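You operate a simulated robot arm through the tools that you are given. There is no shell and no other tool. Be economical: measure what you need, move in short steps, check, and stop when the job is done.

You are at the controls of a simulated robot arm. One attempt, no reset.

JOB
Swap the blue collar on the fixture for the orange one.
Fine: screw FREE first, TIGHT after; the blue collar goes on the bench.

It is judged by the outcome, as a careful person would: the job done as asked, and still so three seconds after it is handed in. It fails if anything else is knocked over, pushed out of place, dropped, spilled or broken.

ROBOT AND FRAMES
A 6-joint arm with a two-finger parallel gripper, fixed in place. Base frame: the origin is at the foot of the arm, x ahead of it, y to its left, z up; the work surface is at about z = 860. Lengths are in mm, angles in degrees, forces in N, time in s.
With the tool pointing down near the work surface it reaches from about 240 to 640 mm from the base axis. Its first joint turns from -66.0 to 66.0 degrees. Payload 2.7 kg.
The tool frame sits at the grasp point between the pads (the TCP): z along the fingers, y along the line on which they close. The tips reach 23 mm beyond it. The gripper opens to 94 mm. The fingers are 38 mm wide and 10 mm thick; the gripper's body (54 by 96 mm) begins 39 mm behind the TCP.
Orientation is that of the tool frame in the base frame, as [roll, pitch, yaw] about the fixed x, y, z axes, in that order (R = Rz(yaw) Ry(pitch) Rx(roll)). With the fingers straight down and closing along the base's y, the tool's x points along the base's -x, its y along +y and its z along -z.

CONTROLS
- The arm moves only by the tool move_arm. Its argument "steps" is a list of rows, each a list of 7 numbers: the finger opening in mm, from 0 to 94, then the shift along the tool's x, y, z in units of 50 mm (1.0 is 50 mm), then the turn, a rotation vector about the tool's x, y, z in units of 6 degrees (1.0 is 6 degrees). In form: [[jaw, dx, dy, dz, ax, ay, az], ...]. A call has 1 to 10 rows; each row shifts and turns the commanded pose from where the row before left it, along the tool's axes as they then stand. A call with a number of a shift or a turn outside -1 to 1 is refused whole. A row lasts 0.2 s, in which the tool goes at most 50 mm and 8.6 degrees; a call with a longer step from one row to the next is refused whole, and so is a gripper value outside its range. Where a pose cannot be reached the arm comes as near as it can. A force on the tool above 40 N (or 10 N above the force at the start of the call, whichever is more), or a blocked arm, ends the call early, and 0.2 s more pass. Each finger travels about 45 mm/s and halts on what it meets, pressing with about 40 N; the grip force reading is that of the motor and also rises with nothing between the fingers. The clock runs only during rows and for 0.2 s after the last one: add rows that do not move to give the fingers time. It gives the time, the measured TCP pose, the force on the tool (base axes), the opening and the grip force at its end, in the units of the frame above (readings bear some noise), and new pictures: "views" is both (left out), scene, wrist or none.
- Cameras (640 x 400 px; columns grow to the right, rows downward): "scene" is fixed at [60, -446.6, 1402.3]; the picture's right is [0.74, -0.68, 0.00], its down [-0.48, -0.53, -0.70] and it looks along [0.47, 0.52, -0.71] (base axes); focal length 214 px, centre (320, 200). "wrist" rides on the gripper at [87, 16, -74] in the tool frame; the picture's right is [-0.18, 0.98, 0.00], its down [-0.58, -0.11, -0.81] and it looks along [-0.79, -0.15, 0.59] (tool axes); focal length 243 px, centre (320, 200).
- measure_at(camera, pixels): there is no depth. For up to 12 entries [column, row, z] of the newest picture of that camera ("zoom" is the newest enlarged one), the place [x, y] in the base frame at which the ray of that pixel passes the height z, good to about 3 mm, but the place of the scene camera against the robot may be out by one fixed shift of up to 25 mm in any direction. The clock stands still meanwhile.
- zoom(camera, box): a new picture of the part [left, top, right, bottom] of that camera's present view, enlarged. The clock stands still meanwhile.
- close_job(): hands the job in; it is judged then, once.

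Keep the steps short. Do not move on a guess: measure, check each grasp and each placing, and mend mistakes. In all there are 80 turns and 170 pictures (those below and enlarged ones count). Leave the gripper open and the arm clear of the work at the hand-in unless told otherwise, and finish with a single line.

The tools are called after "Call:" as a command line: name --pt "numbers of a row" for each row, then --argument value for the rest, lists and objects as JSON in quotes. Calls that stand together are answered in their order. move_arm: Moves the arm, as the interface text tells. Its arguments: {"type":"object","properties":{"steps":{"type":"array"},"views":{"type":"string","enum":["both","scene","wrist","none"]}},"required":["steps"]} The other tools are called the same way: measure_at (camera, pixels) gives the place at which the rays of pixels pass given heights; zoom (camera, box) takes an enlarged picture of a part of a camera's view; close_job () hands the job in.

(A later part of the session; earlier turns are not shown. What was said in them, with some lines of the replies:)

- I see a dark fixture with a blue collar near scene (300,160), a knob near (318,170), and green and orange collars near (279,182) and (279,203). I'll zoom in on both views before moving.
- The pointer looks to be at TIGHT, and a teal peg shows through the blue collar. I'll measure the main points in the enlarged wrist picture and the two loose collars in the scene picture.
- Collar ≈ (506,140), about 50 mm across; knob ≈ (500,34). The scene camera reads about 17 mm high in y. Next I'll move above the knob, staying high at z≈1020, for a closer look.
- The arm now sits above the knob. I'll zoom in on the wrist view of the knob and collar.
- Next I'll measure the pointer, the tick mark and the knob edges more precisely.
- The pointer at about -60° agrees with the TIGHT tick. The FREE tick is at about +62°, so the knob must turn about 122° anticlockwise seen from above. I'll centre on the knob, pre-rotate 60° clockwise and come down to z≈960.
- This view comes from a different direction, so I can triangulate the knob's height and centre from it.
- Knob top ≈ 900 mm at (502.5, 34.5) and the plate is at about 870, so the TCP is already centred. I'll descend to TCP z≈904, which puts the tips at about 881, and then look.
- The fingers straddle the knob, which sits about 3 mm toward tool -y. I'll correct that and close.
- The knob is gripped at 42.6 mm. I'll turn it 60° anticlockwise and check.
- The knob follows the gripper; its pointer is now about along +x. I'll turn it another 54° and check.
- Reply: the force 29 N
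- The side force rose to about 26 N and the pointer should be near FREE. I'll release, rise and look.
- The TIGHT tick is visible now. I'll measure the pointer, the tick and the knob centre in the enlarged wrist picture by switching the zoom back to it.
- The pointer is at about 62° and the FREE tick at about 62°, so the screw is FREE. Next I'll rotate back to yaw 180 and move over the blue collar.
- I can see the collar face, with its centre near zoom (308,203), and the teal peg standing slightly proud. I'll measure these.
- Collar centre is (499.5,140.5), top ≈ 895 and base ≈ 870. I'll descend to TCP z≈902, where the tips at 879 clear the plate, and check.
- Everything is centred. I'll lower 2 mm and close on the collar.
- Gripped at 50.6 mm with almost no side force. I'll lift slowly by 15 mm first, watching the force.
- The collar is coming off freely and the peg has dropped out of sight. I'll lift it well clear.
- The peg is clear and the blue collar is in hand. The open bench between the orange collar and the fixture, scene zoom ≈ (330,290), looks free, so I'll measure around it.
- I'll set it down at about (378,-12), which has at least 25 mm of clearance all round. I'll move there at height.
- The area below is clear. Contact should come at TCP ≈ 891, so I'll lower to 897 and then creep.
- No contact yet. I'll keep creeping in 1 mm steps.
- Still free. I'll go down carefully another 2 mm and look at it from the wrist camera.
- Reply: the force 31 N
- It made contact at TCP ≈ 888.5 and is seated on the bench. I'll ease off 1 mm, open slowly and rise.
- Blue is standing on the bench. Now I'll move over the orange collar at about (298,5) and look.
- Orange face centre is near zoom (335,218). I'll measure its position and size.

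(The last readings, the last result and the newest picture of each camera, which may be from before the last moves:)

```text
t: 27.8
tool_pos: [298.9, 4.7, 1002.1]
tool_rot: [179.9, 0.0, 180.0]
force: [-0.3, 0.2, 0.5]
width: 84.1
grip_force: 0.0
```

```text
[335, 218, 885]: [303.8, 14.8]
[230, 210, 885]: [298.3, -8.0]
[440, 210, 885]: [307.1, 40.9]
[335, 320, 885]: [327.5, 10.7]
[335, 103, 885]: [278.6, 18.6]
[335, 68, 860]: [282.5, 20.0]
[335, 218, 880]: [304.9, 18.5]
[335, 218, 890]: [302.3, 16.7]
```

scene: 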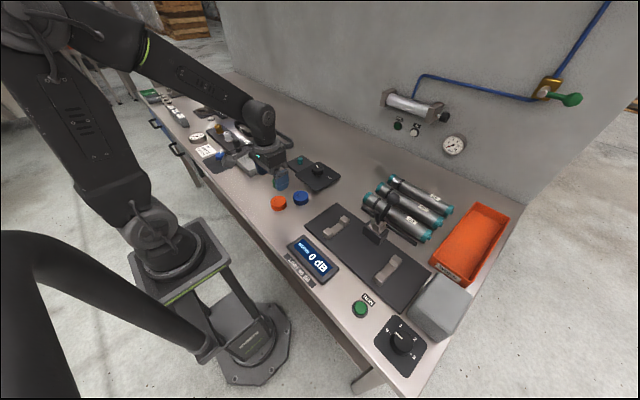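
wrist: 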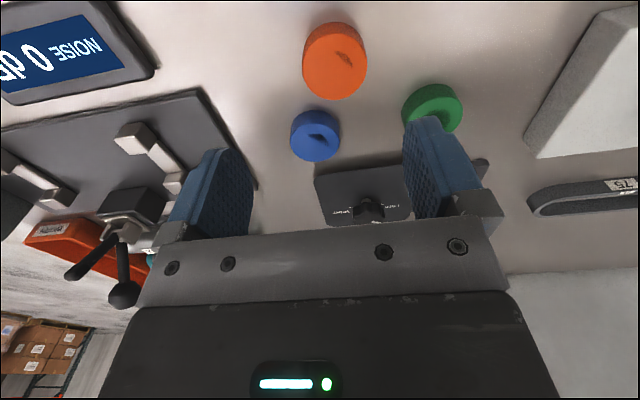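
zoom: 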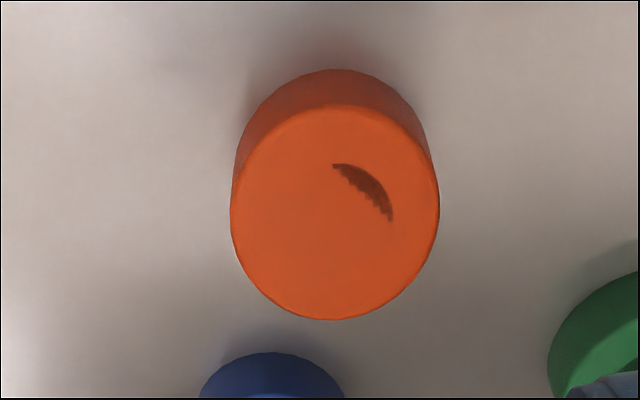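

Orange centre ≈ (303,15.5). I'll shift over it, come down to z≈905 and check before gripping.

Call:
move_arm --pt "84 -0.08 0.22 0 0 0 0" --pt "84 0 0 0.7 0 0 0" --pt "84 0 0 0.7 0 0 0" --pt "84 0 0 0.5 0 0 0" --pt "84 0 0 0 0 0 0" --pt "84 0 0 0 0 0 0"

Call:
zoom --camera "scene" --box '[250, 160, 330, 220]'

Call:
measure_at --camera "wrist" --pixels '[[320, 184, 900]]'

```text
t: 29.2
tool_pos: [302.7, 16.4, 906.7]
tool_rot: [179.8, 0.0, 179.9]
force: [0.0, 0.2, 0.6]
width: 84.0
grip_force: 0.1
```

scene: 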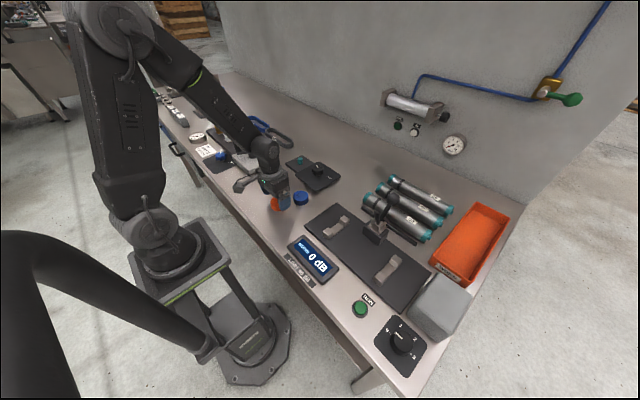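
wrist: 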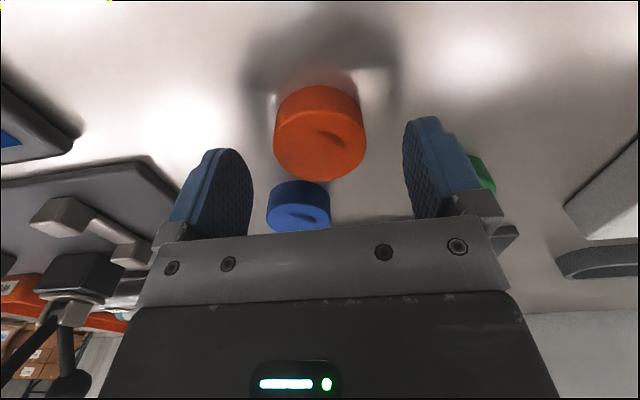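

```text
6.67 times, centred on (290, 190) of scene
```

zoom: 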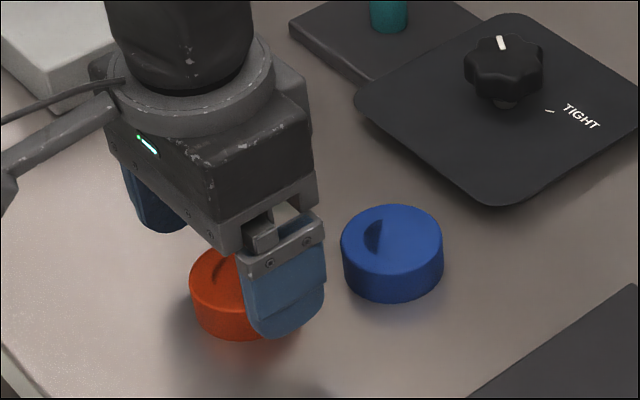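

```text
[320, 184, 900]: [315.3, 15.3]
```

It's well straddled. I'll descend to TCP ≈ 889 and close.

Call:
move_arm --pt "84 0 0 0.2 0 0 0" --pt "84 0 0 0.15 0 0 0" --pt "60 0 0 0 0 0 0" --pt "40 0 0 0 0 0 0" --pt "40 0 0 0 0 0 0" --pt "40 0 0 0 0 0 0" --views "wrist"

Call:
zoom --camera "wrist" --box '[220, 90, 420, 215]'

```text
t: 30.6
tool_pos: [302.9, 16.7, 888.8]
tool_rot: [179.8, 0.0, -180.0]
force: [0.0, -0.1, 0.7]
width: 50.4
grip_force: 40.1
```

wrist: 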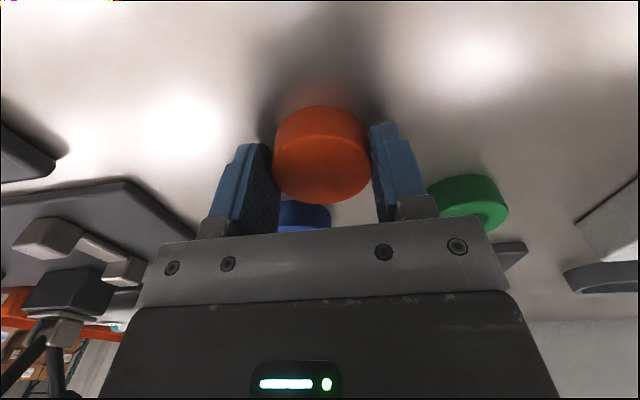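

```text
3.20 times, centred on (320, 152) of wrist
```

zoom: 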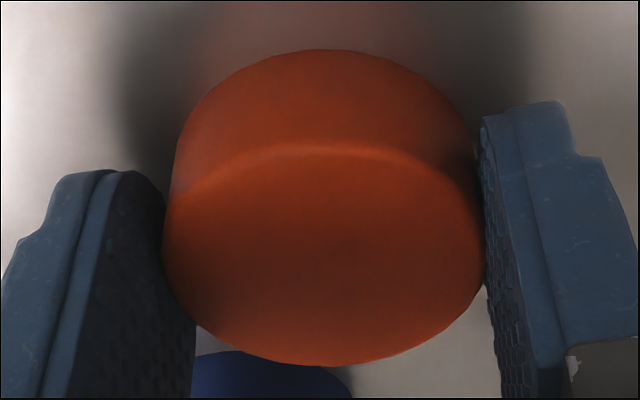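

Orange is gripped at 50.4 mm. It sits about 4 mm further +x in the pads than blue did (rear edge row 105 against 98, front 204 against 200). My target is therefore the blue grip position less 4 mm in x. First I'll lift and check the hold.

Call:
move_arm --pt "40 0 0 -0.2 0 0 0" --pt "40 0 0 -0.4 0 0 0" --pt "40 0 0 -0.7 0 0 0" --pt "40 0 0 -0.7 0 0 0" --pt "40 0 0 0 0 0 0" --views "wrist"

```text
t: 31.8
tool_pos: [303.0, 16.8, 990.3]
tool_rot: [-180.0, 0.0, -179.9]
force: [-0.1, 0.3, -1.2]
width: 50.5
grip_force: 40.1
```

wrist: 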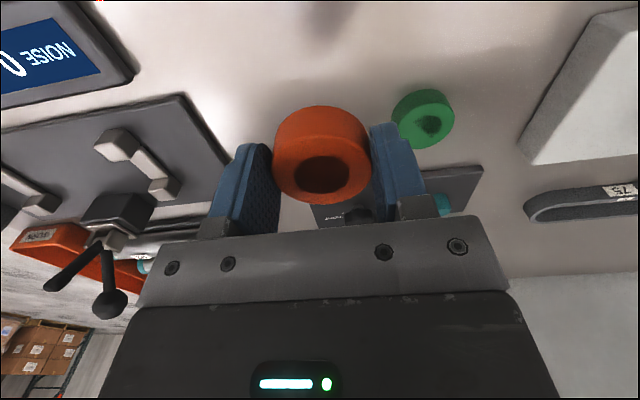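

The hold is firm and the hole looks about 25 mm, against a peg of about 18 mm. I'll travel to above the peg.

Call:
move_arm --pt "40 -0.774 0.498 0 0 0 0" --pt "40 -0.774 0.498 0 0 0 0" --pt "40 -0.774 0.498 0 0 0 0" --pt "40 -0.774 0.498 0 0 0 0" --pt "40 -0.774 0.498 0 0 0 0" --pt "40 0 0 0.5 0 0 0" --pt "40 0 0 0.2 0 0 0" --pt "40 0 0 0 0 0 0"

Call:
zoom --camera "wrist" --box '[220, 50, 420, 215]'

Call:
zoom --camera "scene" --box '[270, 120, 340, 180]'

```text
t: 33.6
tool_pos: [496.4, 140.7, 955.4]
tool_rot: [179.9, 0.0, 180.0]
force: [0.3, 0.1, -0.2]
width: 50.4
grip_force: 40.3
```

scene: 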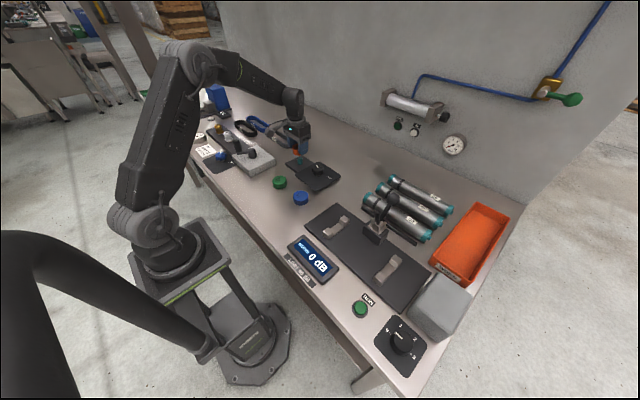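
wrist: 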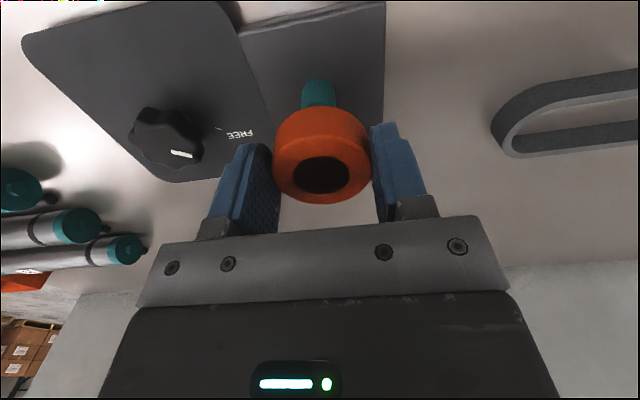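

```text
2.42 times, centred on (320, 132) of wrist
```

zoom: 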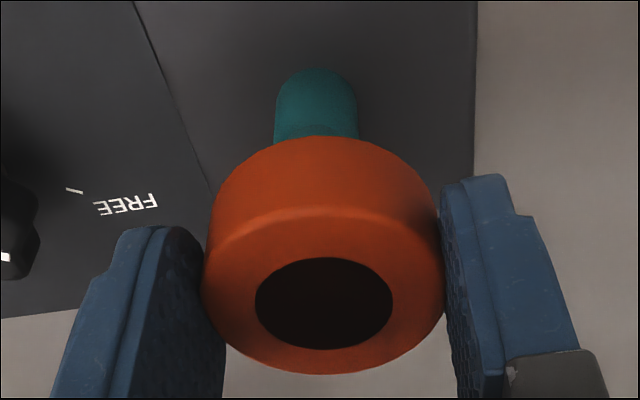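

```text
6.67 times, centred on (305, 150) of scene
```

zoom: 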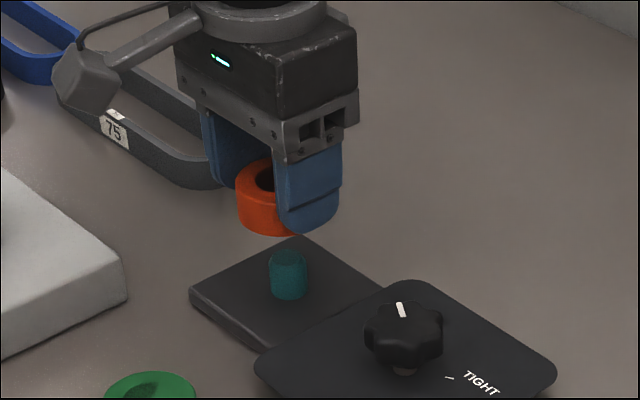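

I'll check the alignment with the rear foot of the peg (zoom (316,68), z≈873) and the two sides of the hole.

Call:
zoom --camera "wrist" --box '[220, 50, 420, 215]'

Call:
measure_at --camera "zoom" --pixels '[[316, 68, 873], [275, 115, 890], [357, 115, 890], [324, 304, 951], [255, 304, 951], [393, 304, 951], [324, 258, 951], [324, 350, 951]]'

```text
2.42 times, centred on (320, 132) of wrist
```

zoom: 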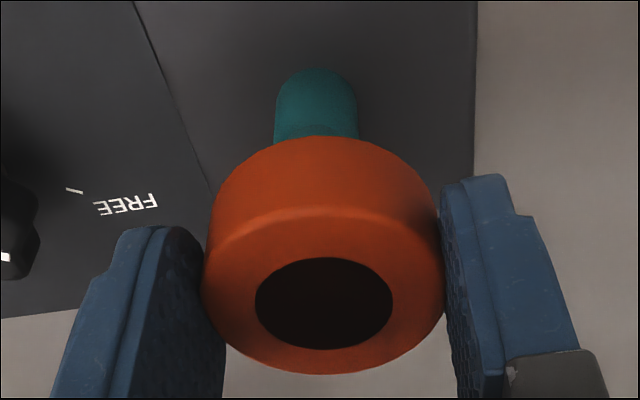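

```text
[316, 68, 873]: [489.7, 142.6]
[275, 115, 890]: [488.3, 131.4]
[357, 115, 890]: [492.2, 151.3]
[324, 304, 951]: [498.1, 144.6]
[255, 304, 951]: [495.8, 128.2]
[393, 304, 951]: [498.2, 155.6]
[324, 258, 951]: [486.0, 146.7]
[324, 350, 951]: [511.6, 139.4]
```

The peg is at about (499.5,141) and the hole at (498,142), which is inside the 3–4 mm clearance. With a 1 mm correction I'll descend until the collar just engages the peg.

Call:
move_arm --pt "40 -0.025 -0.02 0.3 0 0 0" --pt "40 0 0 0.2 0 0 0" --pt "40 0 0 0.1 0 0 0" --pt "40 0 0 0.06 0 0 0" --pt "40 0 0 0 0 0 0"

Call:
zoom --camera "wrist" --box '[220, 50, 420, 215]'

Call:
zoom --camera "scene" --box '[270, 130, 340, 190]'

```text
t: 34.8
tool_pos: [497.4, 140.2, 923.1]
tool_rot: [-180.0, 0.0, -179.8]
force: [-1.0, 0.5, 0.1]
width: 50.3
grip_force: 39.8
```

scene: 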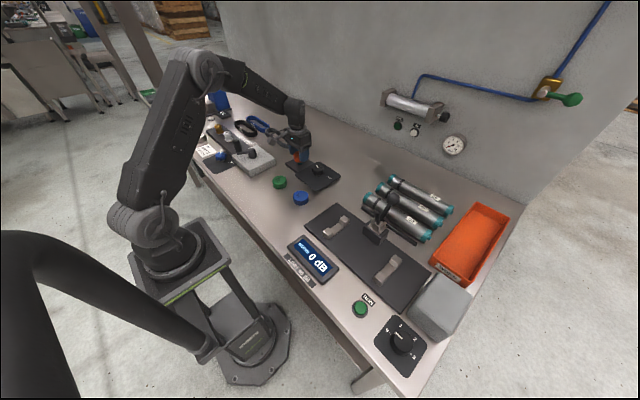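
wrist: 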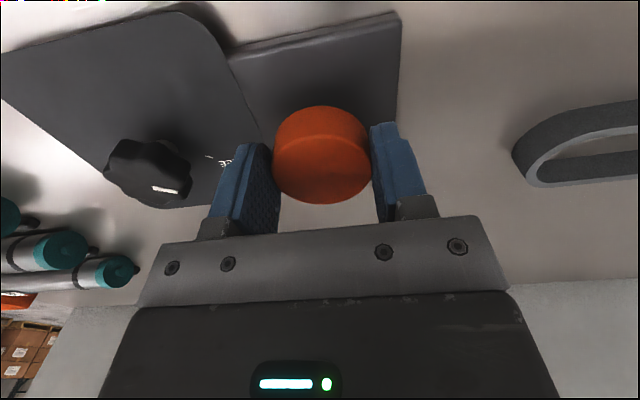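

```text
2.42 times, centred on (320, 132) of wrist
```

zoom: 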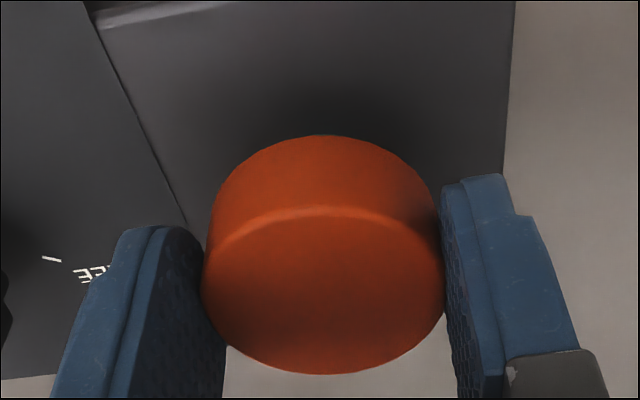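

```text
6.67 times, centred on (305, 160) of scene
```

zoom: 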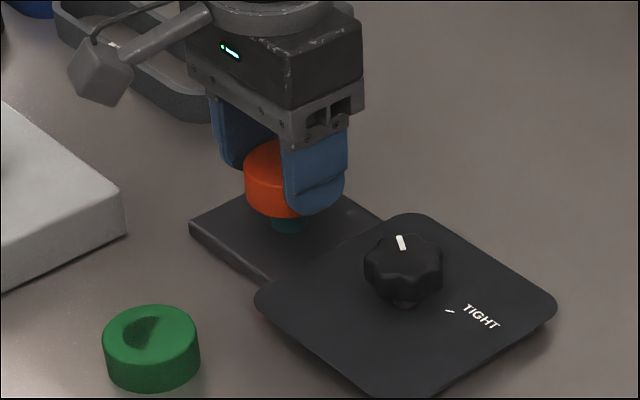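

No force yet, and the peg shows directly below the collar. I'll continue in small steps.

Call:
move_arm --pt "40 0 0 0.06 0 0 0" --pt "40 0 0 0.06 0 0 0" --pt "40 0 0 0.06 0 0 0" --pt "40 0 0 0 0 0 0" --views "wrist"

Call:
zoom --camera "scene" --box '[270, 130, 340, 190]'

```text
t: 35.8
tool_pos: [497.6, 140.7, 913.8]
tool_rot: [179.9, 0.1, 180.0]
force: [0.5, 0.2, -1.5]
width: 50.5
grip_force: 39.4
```

wrist: 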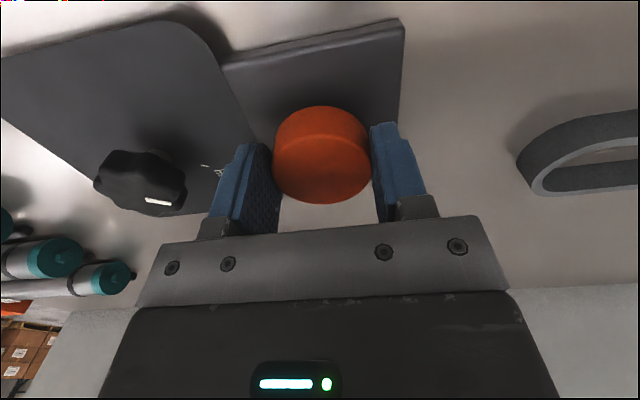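

```text
6.67 times, centred on (305, 160) of scene
```

zoom: 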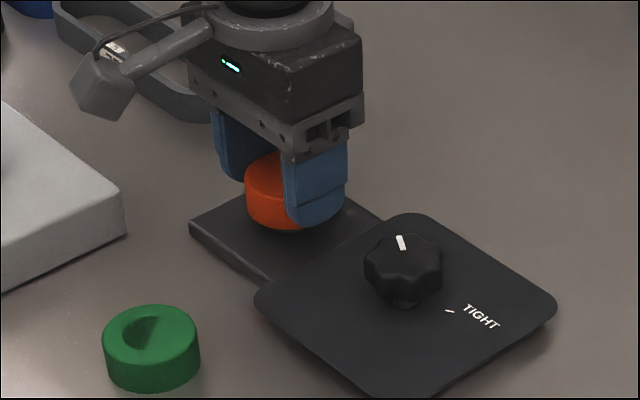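

The collar is sliding over the peg with no force. I'll go down toward the expected seat at TCP ≈ 901.

Call:
move_arm --pt "40 0 0 0.06 0 0 0" --pt "40 0 0 0.06 0 0 0" --pt "40 0 0 0.06 0 0 0" --pt "40 0 0 0.03 0 0 0" --pt "40 0 0 0 0 0 0" --views "wrist"

```text
t: 37.0
tool_pos: [498.2, 139.7, 904.4]
tool_rot: [179.9, 0.0, -180.0]
force: [-1.4, 0.0, -0.3]
width: 50.2
grip_force: 40.3
```

wrist: 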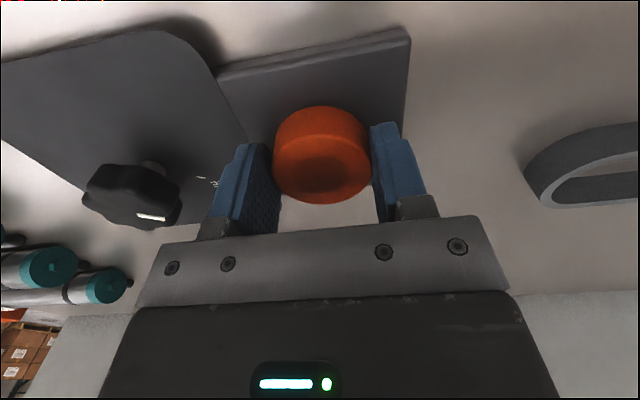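

Call:
move_arm --pt "40 0 0 0.03 0 0 0" --pt "40 0 0 0.03 0 0 0" --pt "40 0 0 0 0 0 0" --views "wrist"

Call:
zoom --camera "wrist" --box '[240, 90, 400, 215]'

Call:
zoom --camera "scene" --box '[275, 135, 330, 185]'

```text
t: 37.8
tool_pos: [498.5, 139.9, 902.0]
tool_rot: [179.9, 0.1, 179.9]
force: [-4.2, -0.3, 13.7]
width: 50.4
grip_force: 40.0
```

wrist: 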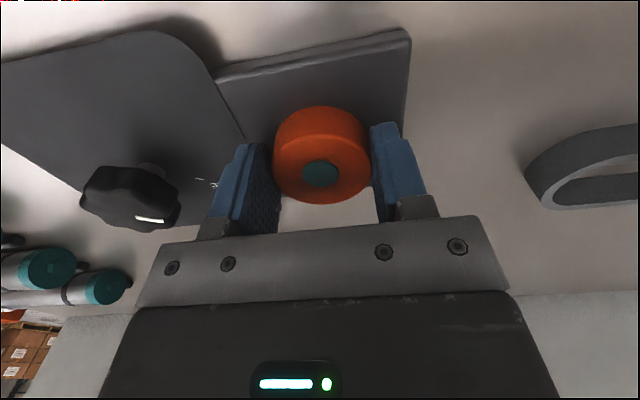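

```text
3.20 times, centred on (320, 152) of wrist
```

zoom: 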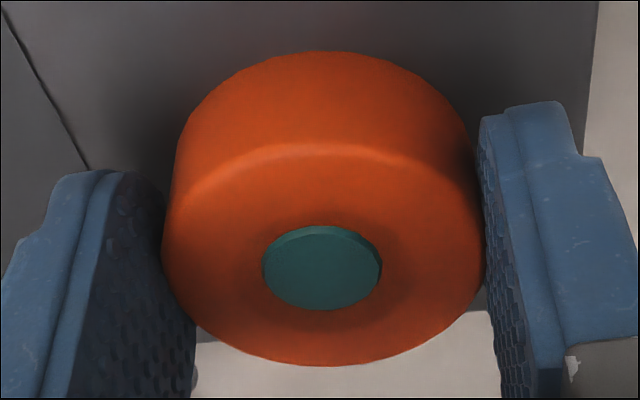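

```text
8.00 times, centred on (302, 160) of scene
```

zoom: 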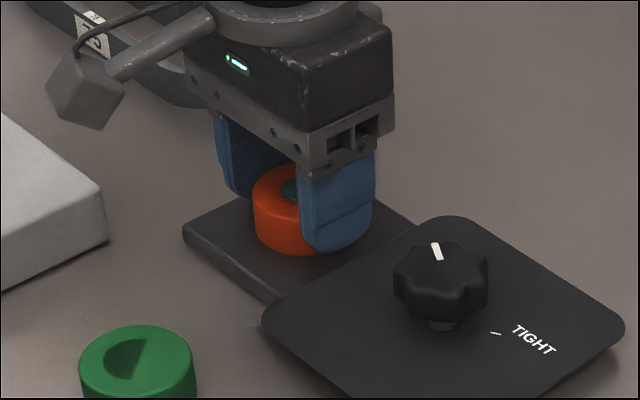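

It's seated: 13.7 N of contact, and the peg stands proud as it did with blue. I'll release and rise.

Call:
move_arm --pt "40 0 0 -0.01 0 0 0" --pt "56 0 0 0 0 0 0" --pt "70 0 0 0 0 0 0" --pt "82 0 0 0 0 0 0" --pt "82 0 0 0 0 0 0" --pt "82 0 0 -0.3 0 0 0" --pt "82 0 0 -0.8 0 0 0" --pt "82 0 0 -0.9 0 0 0" --pt "82 0 0 0 0 0 0"

Call:
zoom --camera "wrist" --box '[120, 0, 420, 160]'

Call:
zoom --camera "scene" --box '[265, 140, 345, 210]'

```text
t: 39.8
tool_pos: [496.7, 139.6, 1000.6]
tool_rot: [179.8, 0.0, 180.0]
force: [0.2, 0.4, 0.8]
width: 82.0
grip_force: 0.1
```

scene: 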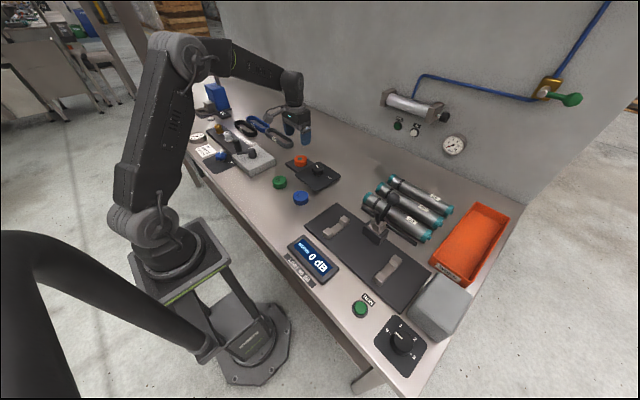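
wrist: 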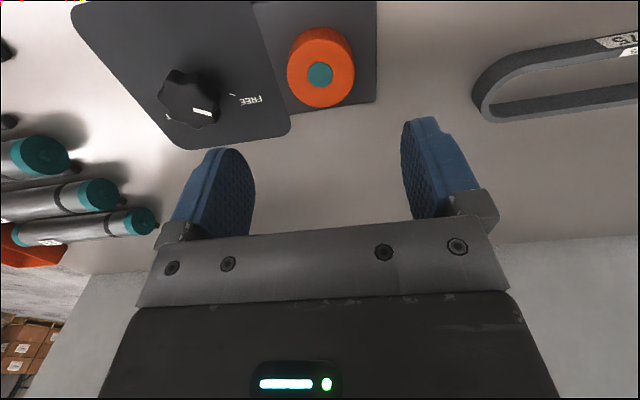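

```text
2.13 times, centred on (270, 80) of wrist
```

zoom: 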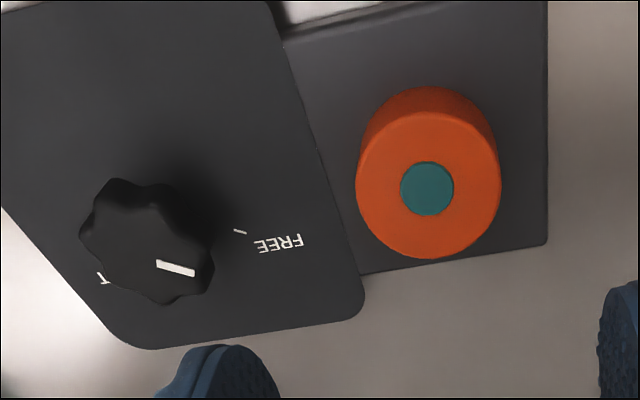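

```text
5.71 times, centred on (305, 175) of scene
```

zoom: 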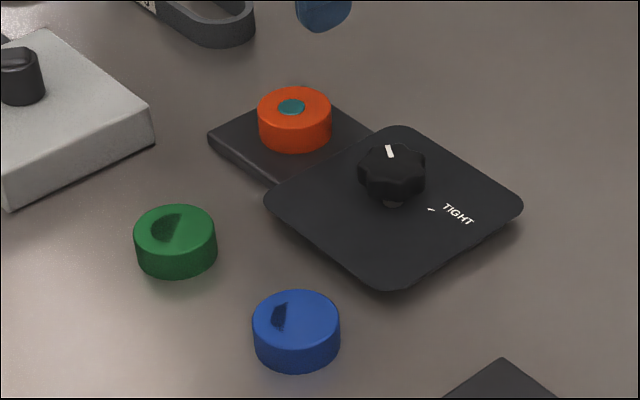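

Orange is seated on the peg and blue stands free on the bench. Next I'll return to the knob, whose refined axis is about (499.5,34.4), and rotate to yaw -126 ready for a 114° turn clockwise.

Call:
move_arm --pt "84 -0.02 -0.7 0 0 0 0" --pt "84 -0.02 -0.7 0 0 0 0" --pt "84 -0.02 -0.7 0 0 0 0" --pt "84 0 0 0 0 0 0" --views "none"

Call:
move_arm --pt "84 0 0 0.06 0 0 -1" --pt "84 0 0 0.06 0 0 -1" --pt "84 0 0 0.06 0 0 -1" --pt "84 0 0 0.06 0 0 -1" --pt "84 0 0 0.06 0 0 -1" --pt "84 0 0 0.06 0 0 -1" --pt "84 0 0 0.06 0 0 -1" --pt "84 0 0 0.06 0 0 -1" --pt "84 0 0 0.06 0 0 -1" --pt "84 0 0 0 0 0 0" --views "wrist"

```text
t: 40.8
tool_pos: [499.3, 34.0, 1002.6]
tool_rot: [179.9, 0.0, 180.0]
force: [-0.3, 0.1, 0.0]
width: 84.1
grip_force: 0.1
```

```text
t: 43.0
tool_pos: [499.5, 34.7, 973.5]
tool_rot: [-180.0, 0.0, -125.9]
force: [-0.2, 0.8, 0.3]
width: 84.1
grip_force: 0.1
```

wrist: 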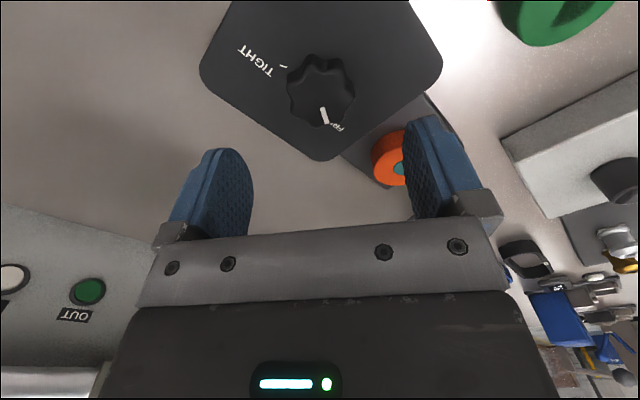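

The finger path is clear of both the orange collar and the plate edges. I'll descend to 904 and grip the knob.

Call:
move_arm --pt "84 0 0 0.6 0 0 0" --pt "84 0 0 0.5 0 0 0" --pt "84 0 0 0.28 0 0 0" --pt "84 0 0 0 0 0 0" --pt "60 0 0 0 0 0 0" --pt "30 0 0 0 0 0 0" --pt "30 0 0 0 0 0 0" --pt "30 0 0 0 0 0 0" --pt "30 0 0 0 0 0 0" --views "wrist"

```text
t: 45.0
tool_pos: [498.9, 34.0, 905.6]
tool_rot: [179.9, 0.0, -125.9]
force: [-1.2, -0.3, -1.8]
width: 42.1
grip_force: 45.8
```

wrist: 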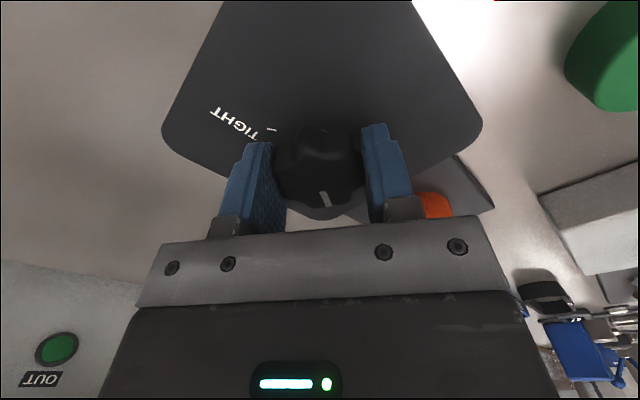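

Gripped with almost no side load. I'll turn 57° clockwise.

Call:
move_arm --pt "30 0 0 0 0 0 0.95" --pt "30 0 0 0 0 0 0.95" --pt "30 0 0 0 0 0 0.95" --pt "30 0 0 0 0 0 0.95" --pt "30 0 0 0 0 0 0.95" --pt "30 0 0 0 0 0 0.95" --pt "30 0 0 0 0 0 0.95" --pt "30 0 0 0 0 0 0.95" --pt "30 0 0 0 0 0 0.95" --pt "30 0 0 0 0 0 0.95" --views "wrist"

Call:
move_arm --pt "30 0 0 0 0 0 0.95" --pt "30 0 0 0 0 0 0.95" --pt "30 0 0 0 0 0 0.95" --pt "30 0 0 0 0 0 0.95" --pt "30 0 0 0 0 0 0.95" --pt "30 0 0 0 0 0 0.95" --pt "30 0 0 0 0 0 0.95" --pt "30 0 0 0 0 0 0.95" --pt "30 0 0 0 0 0 0.95" --views "wrist"

```text
t: 47.2
tool_pos: [499.2, 35.6, 904.1]
tool_rot: [-180.0, -0.2, 176.9]
force: [-9.5, -4.6, -4.8]
width: 42.7
grip_force: 45.0
```

wrist: 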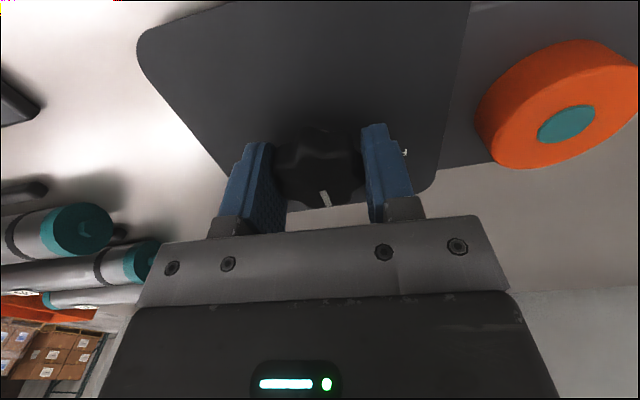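

```text
t: 49.2
tool_pos: [500.8, 35.3, 905.2]
tool_rot: [-180.0, -0.1, 125.6]
force: [-7.2, -1.1, -4.4]
width: 42.2
grip_force: 45.4
```

wrist: 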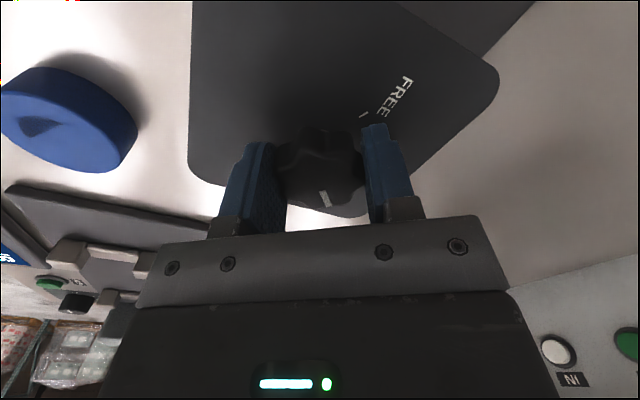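

The turn stands at 108.5°. I'll give it another 8° or so to reach the TIGHT stop, watching the load.

Call:
move_arm --pt "30 0 0 0 0 0 0.5" --pt "30 0 0 0 0 0 0.5" --pt "30 0 0 0 0 0 0.3" --pt "30 0 0 0 0 0 0" --views "wrist"

Call:
zoom --camera "wrist" --box '[240, 90, 400, 215]'

```text
t: 50.2
tool_pos: [499.0, 35.1, 904.3]
tool_rot: [-180.0, 0.0, 117.7]
force: [-7.4, -1.3, -8.8]
width: 42.1
grip_force: 45.3
```

wrist: 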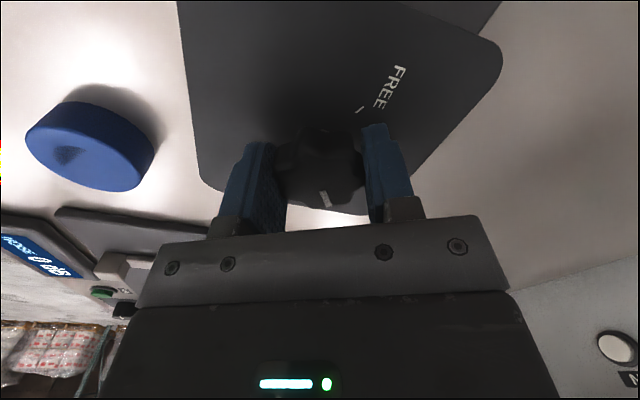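

```text
3.20 times, centred on (320, 152) of wrist
```

zoom: 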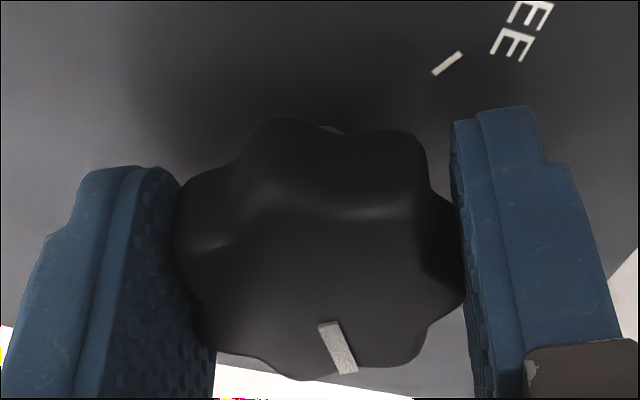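

I'll release, rise and compare the pointer with the starting view.

Call:
move_arm --pt "60 0 0 0 0 0 0" --pt "84 0 0 0 0 0 0" --pt "84 0 0 -0.3 0 0 0" --pt "84 0 0 -0.8 0 0 0" --pt "84 0 0 -0.9 0 0 0" --pt "84 0 0 0 0 0 0"

Call:
zoom --camera "scene" --box '[288, 150, 348, 195]'

Call:
zoom --camera "wrist" --box '[220, 0, 420, 125]'

Call:
measure_at --camera "wrist" --pixels '[[320, 60, 900]]'

```text
t: 51.6
tool_pos: [500.3, 34.5, 1004.8]
tool_rot: [-180.0, 0.1, 118.0]
force: [0.2, -0.1, -0.6]
width: 84.0
grip_force: 0.1
```

scene: 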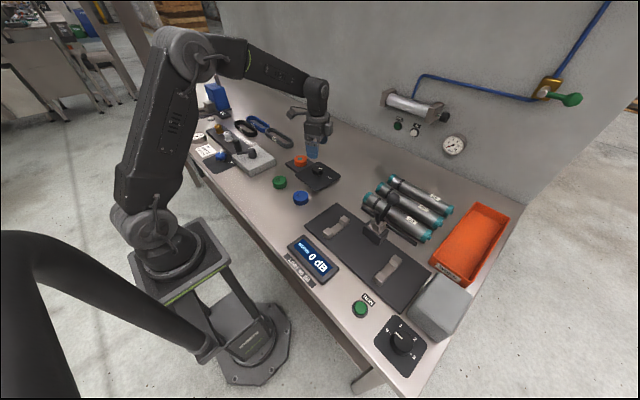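
wrist: 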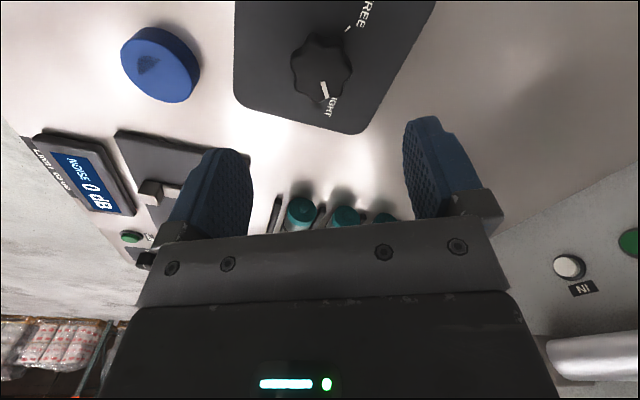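

```text
8.89 times, centred on (318, 172) of scene
```

zoom: 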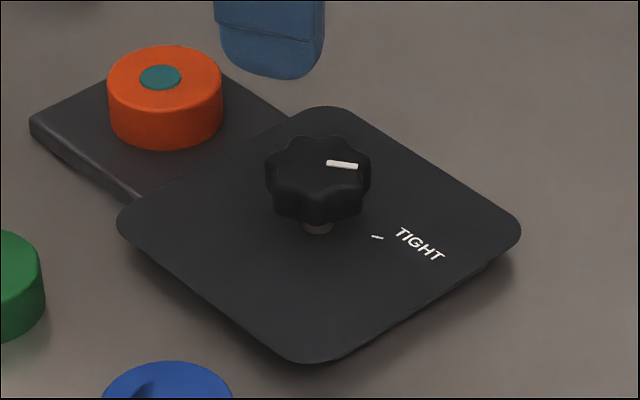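

```text
3.20 times, centred on (320, 62) of wrist
```

zoom: 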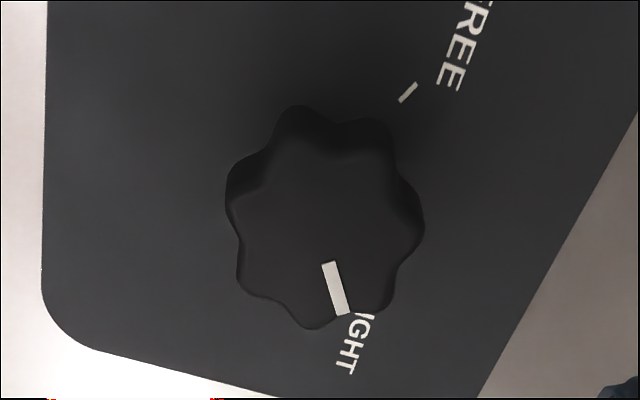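

```text
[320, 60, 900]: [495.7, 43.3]
```

The pointer is very near its original TIGHT place but may be a few degrees short. I'll measure it accurately.

Call:
measure_at --camera "zoom" --pixels '[[328, 262, 900], [344, 315, 900], [324, 225, 900], [408, 92, 873], [360, 320, 873], [345, 372, 873]]'

Call:
zoom --camera "scene" --box '[308, 160, 332, 180]'

```text
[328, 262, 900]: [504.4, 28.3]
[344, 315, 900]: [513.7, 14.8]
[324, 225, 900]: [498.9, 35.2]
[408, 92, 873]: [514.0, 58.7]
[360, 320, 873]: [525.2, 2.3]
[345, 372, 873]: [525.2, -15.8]
```

```text
16.00 times, centred on (320, 170) of scene
```

zoom: 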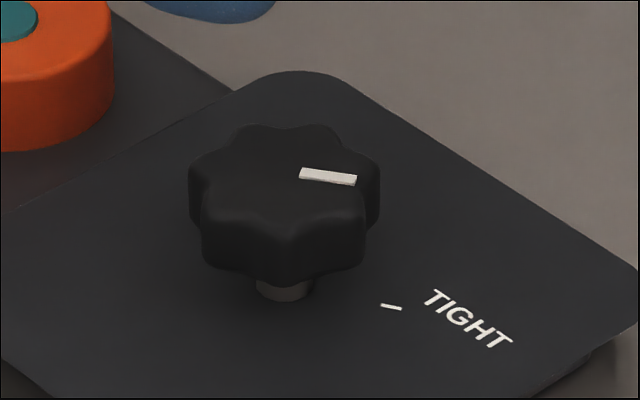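

In the enlargement the pointer slopes about 10° against about 17° for the tick, so it's a few degrees short. I'll regrip here and add a small turn, watching for the stop.

Call:
move_arm --pt "84 0 0 0.7 0 0 0" --pt "84 0 0 0.8 0 0 0" --pt "84 0 0 0.5 0 0 0" --pt "84 0 0 0 0 0 0" --pt "60 0 0 0 0 0 0" --pt "30 0 0 0 0 0 0" --pt "30 0 0 0 0 0 0" --pt "30 0 0 0 0 0 0" --pt "30 0 0 0 0 0 0" --views "none"

Call:
move_arm --pt "30 0 0 0 0 0 0.4" --pt "30 0 0 0 0 0 0.4" --pt "30 0 0 0 0 0 0.4" --pt "30 0 0 0 0 0 0" --views "wrist"

```text
t: 53.6
tool_pos: [501.1, 34.4, 904.3]
tool_rot: [-179.9, -0.1, 117.8]
force: [-8.3, -4.6, 0.6]
width: 42.6
grip_force: 45.0
```

```text
t: 54.6
tool_pos: [500.5, 34.1, 903.6]
tool_rot: [-179.9, -0.1, 110.5]
force: [-8.6, -8.1, -9.9]
width: 42.2
grip_force: 44.9
```

wrist: 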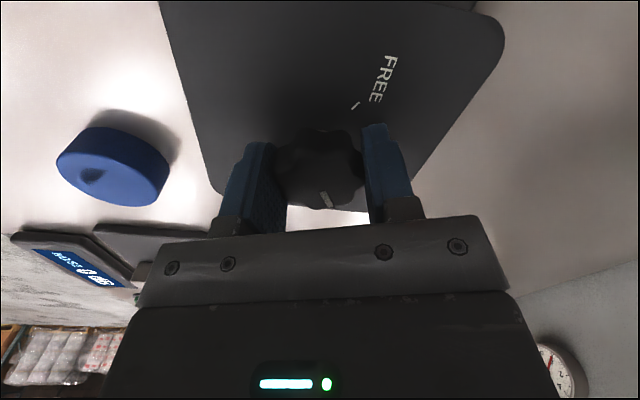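

Turned another 7°. I'll release, rise and compare again.

Call:
move_arm --pt "60 0 0 0 0 0 0" --pt "84 0 0 0 0 0 0" --pt "84 0 0 -0.3 0 0 0" --pt "84 0 0 -0.8 0 0 0" --pt "84 0 0 -0.9 0 0 0" --pt "84 0 0 0 0 0 0" --views "wrist"

Call:
zoom --camera "scene" --box '[308, 160, 332, 180]'

Call:
zoom --camera "scene" --box '[288, 150, 348, 195]'

```text
t: 56.0
tool_pos: [501.2, 34.7, 1005.2]
tool_rot: [180.0, 0.0, 110.8]
force: [1.0, -0.3, 0.2]
width: 84.1
grip_force: 0.0
```

wrist: 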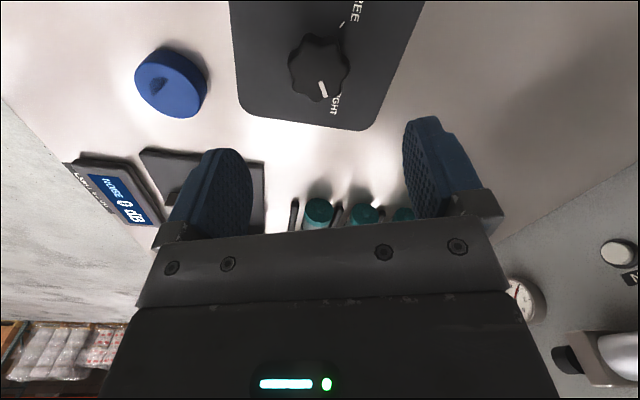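

```text
16.00 times, centred on (320, 170) of scene
```

zoom: 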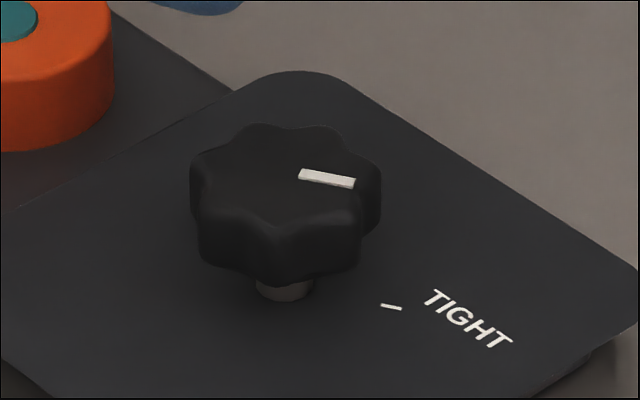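

```text
8.89 times, centred on (318, 172) of scene
```

zoom: 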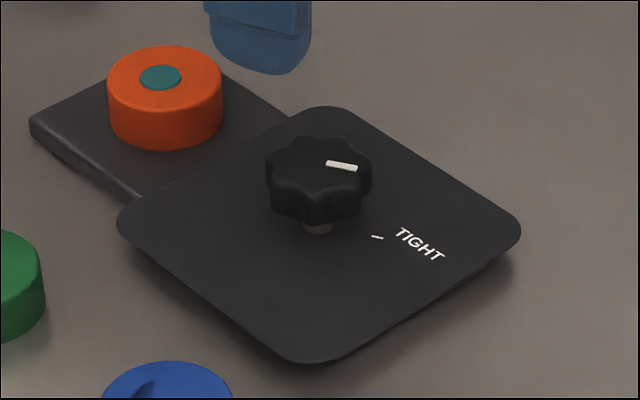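

The pointer now lies parallel to the TIGHT tick and matches the starting picture. I'll raise the arm clear with the gripper open and do a final check.

Call:
move_arm --pt "94 0 0 -0.8 0 0 0" --pt "94 0 0 -0.8 0 0 0" --pt "94 0 0 -0.8 0 0 0" --pt "94 0 0 0 0 0 0"

Call:
zoom --camera "scene" --box '[230, 120, 370, 220]'

```text
t: 57.0
tool_pos: [500.5, 34.2, 1125.2]
tool_rot: [-179.9, -0.1, 110.6]
force: [0.2, 0.5, 0.3]
width: 93.8
grip_force: 0.0
```

scene: 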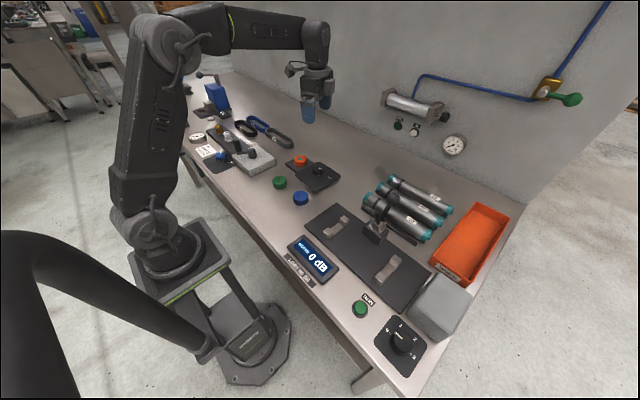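
wrist: 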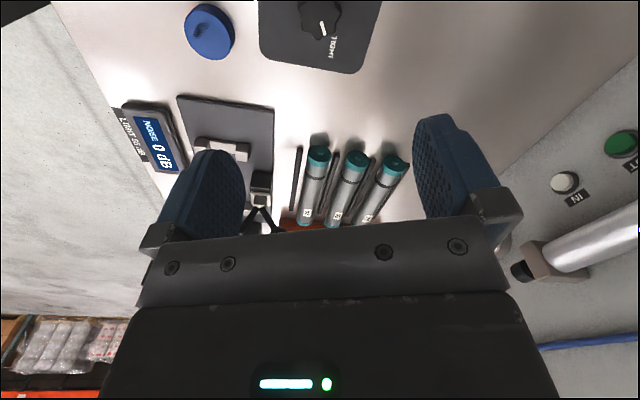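

```text
4.00 times, centred on (300, 170) of scene
```

zoom: 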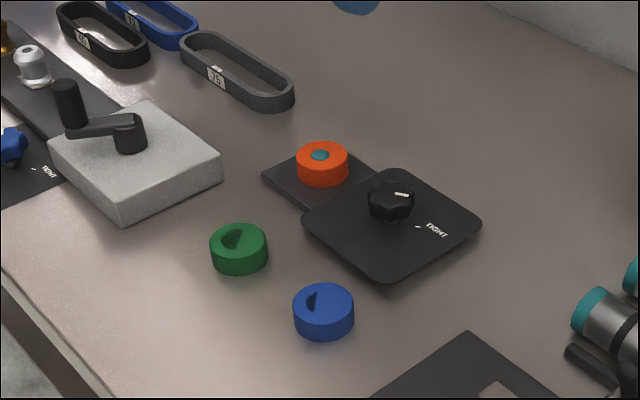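

Orange is seated on the fixture, the screw is at TIGHT, blue stands on the bench and everything else is where it was. I'm handing the job in.

Call:
close_job

```text
The job is handed in.
```

The orange collar is on the fixture with the screw turned back to TIGHT, the blue collar is standing on the bench, and the arm is clear with the gripper open.
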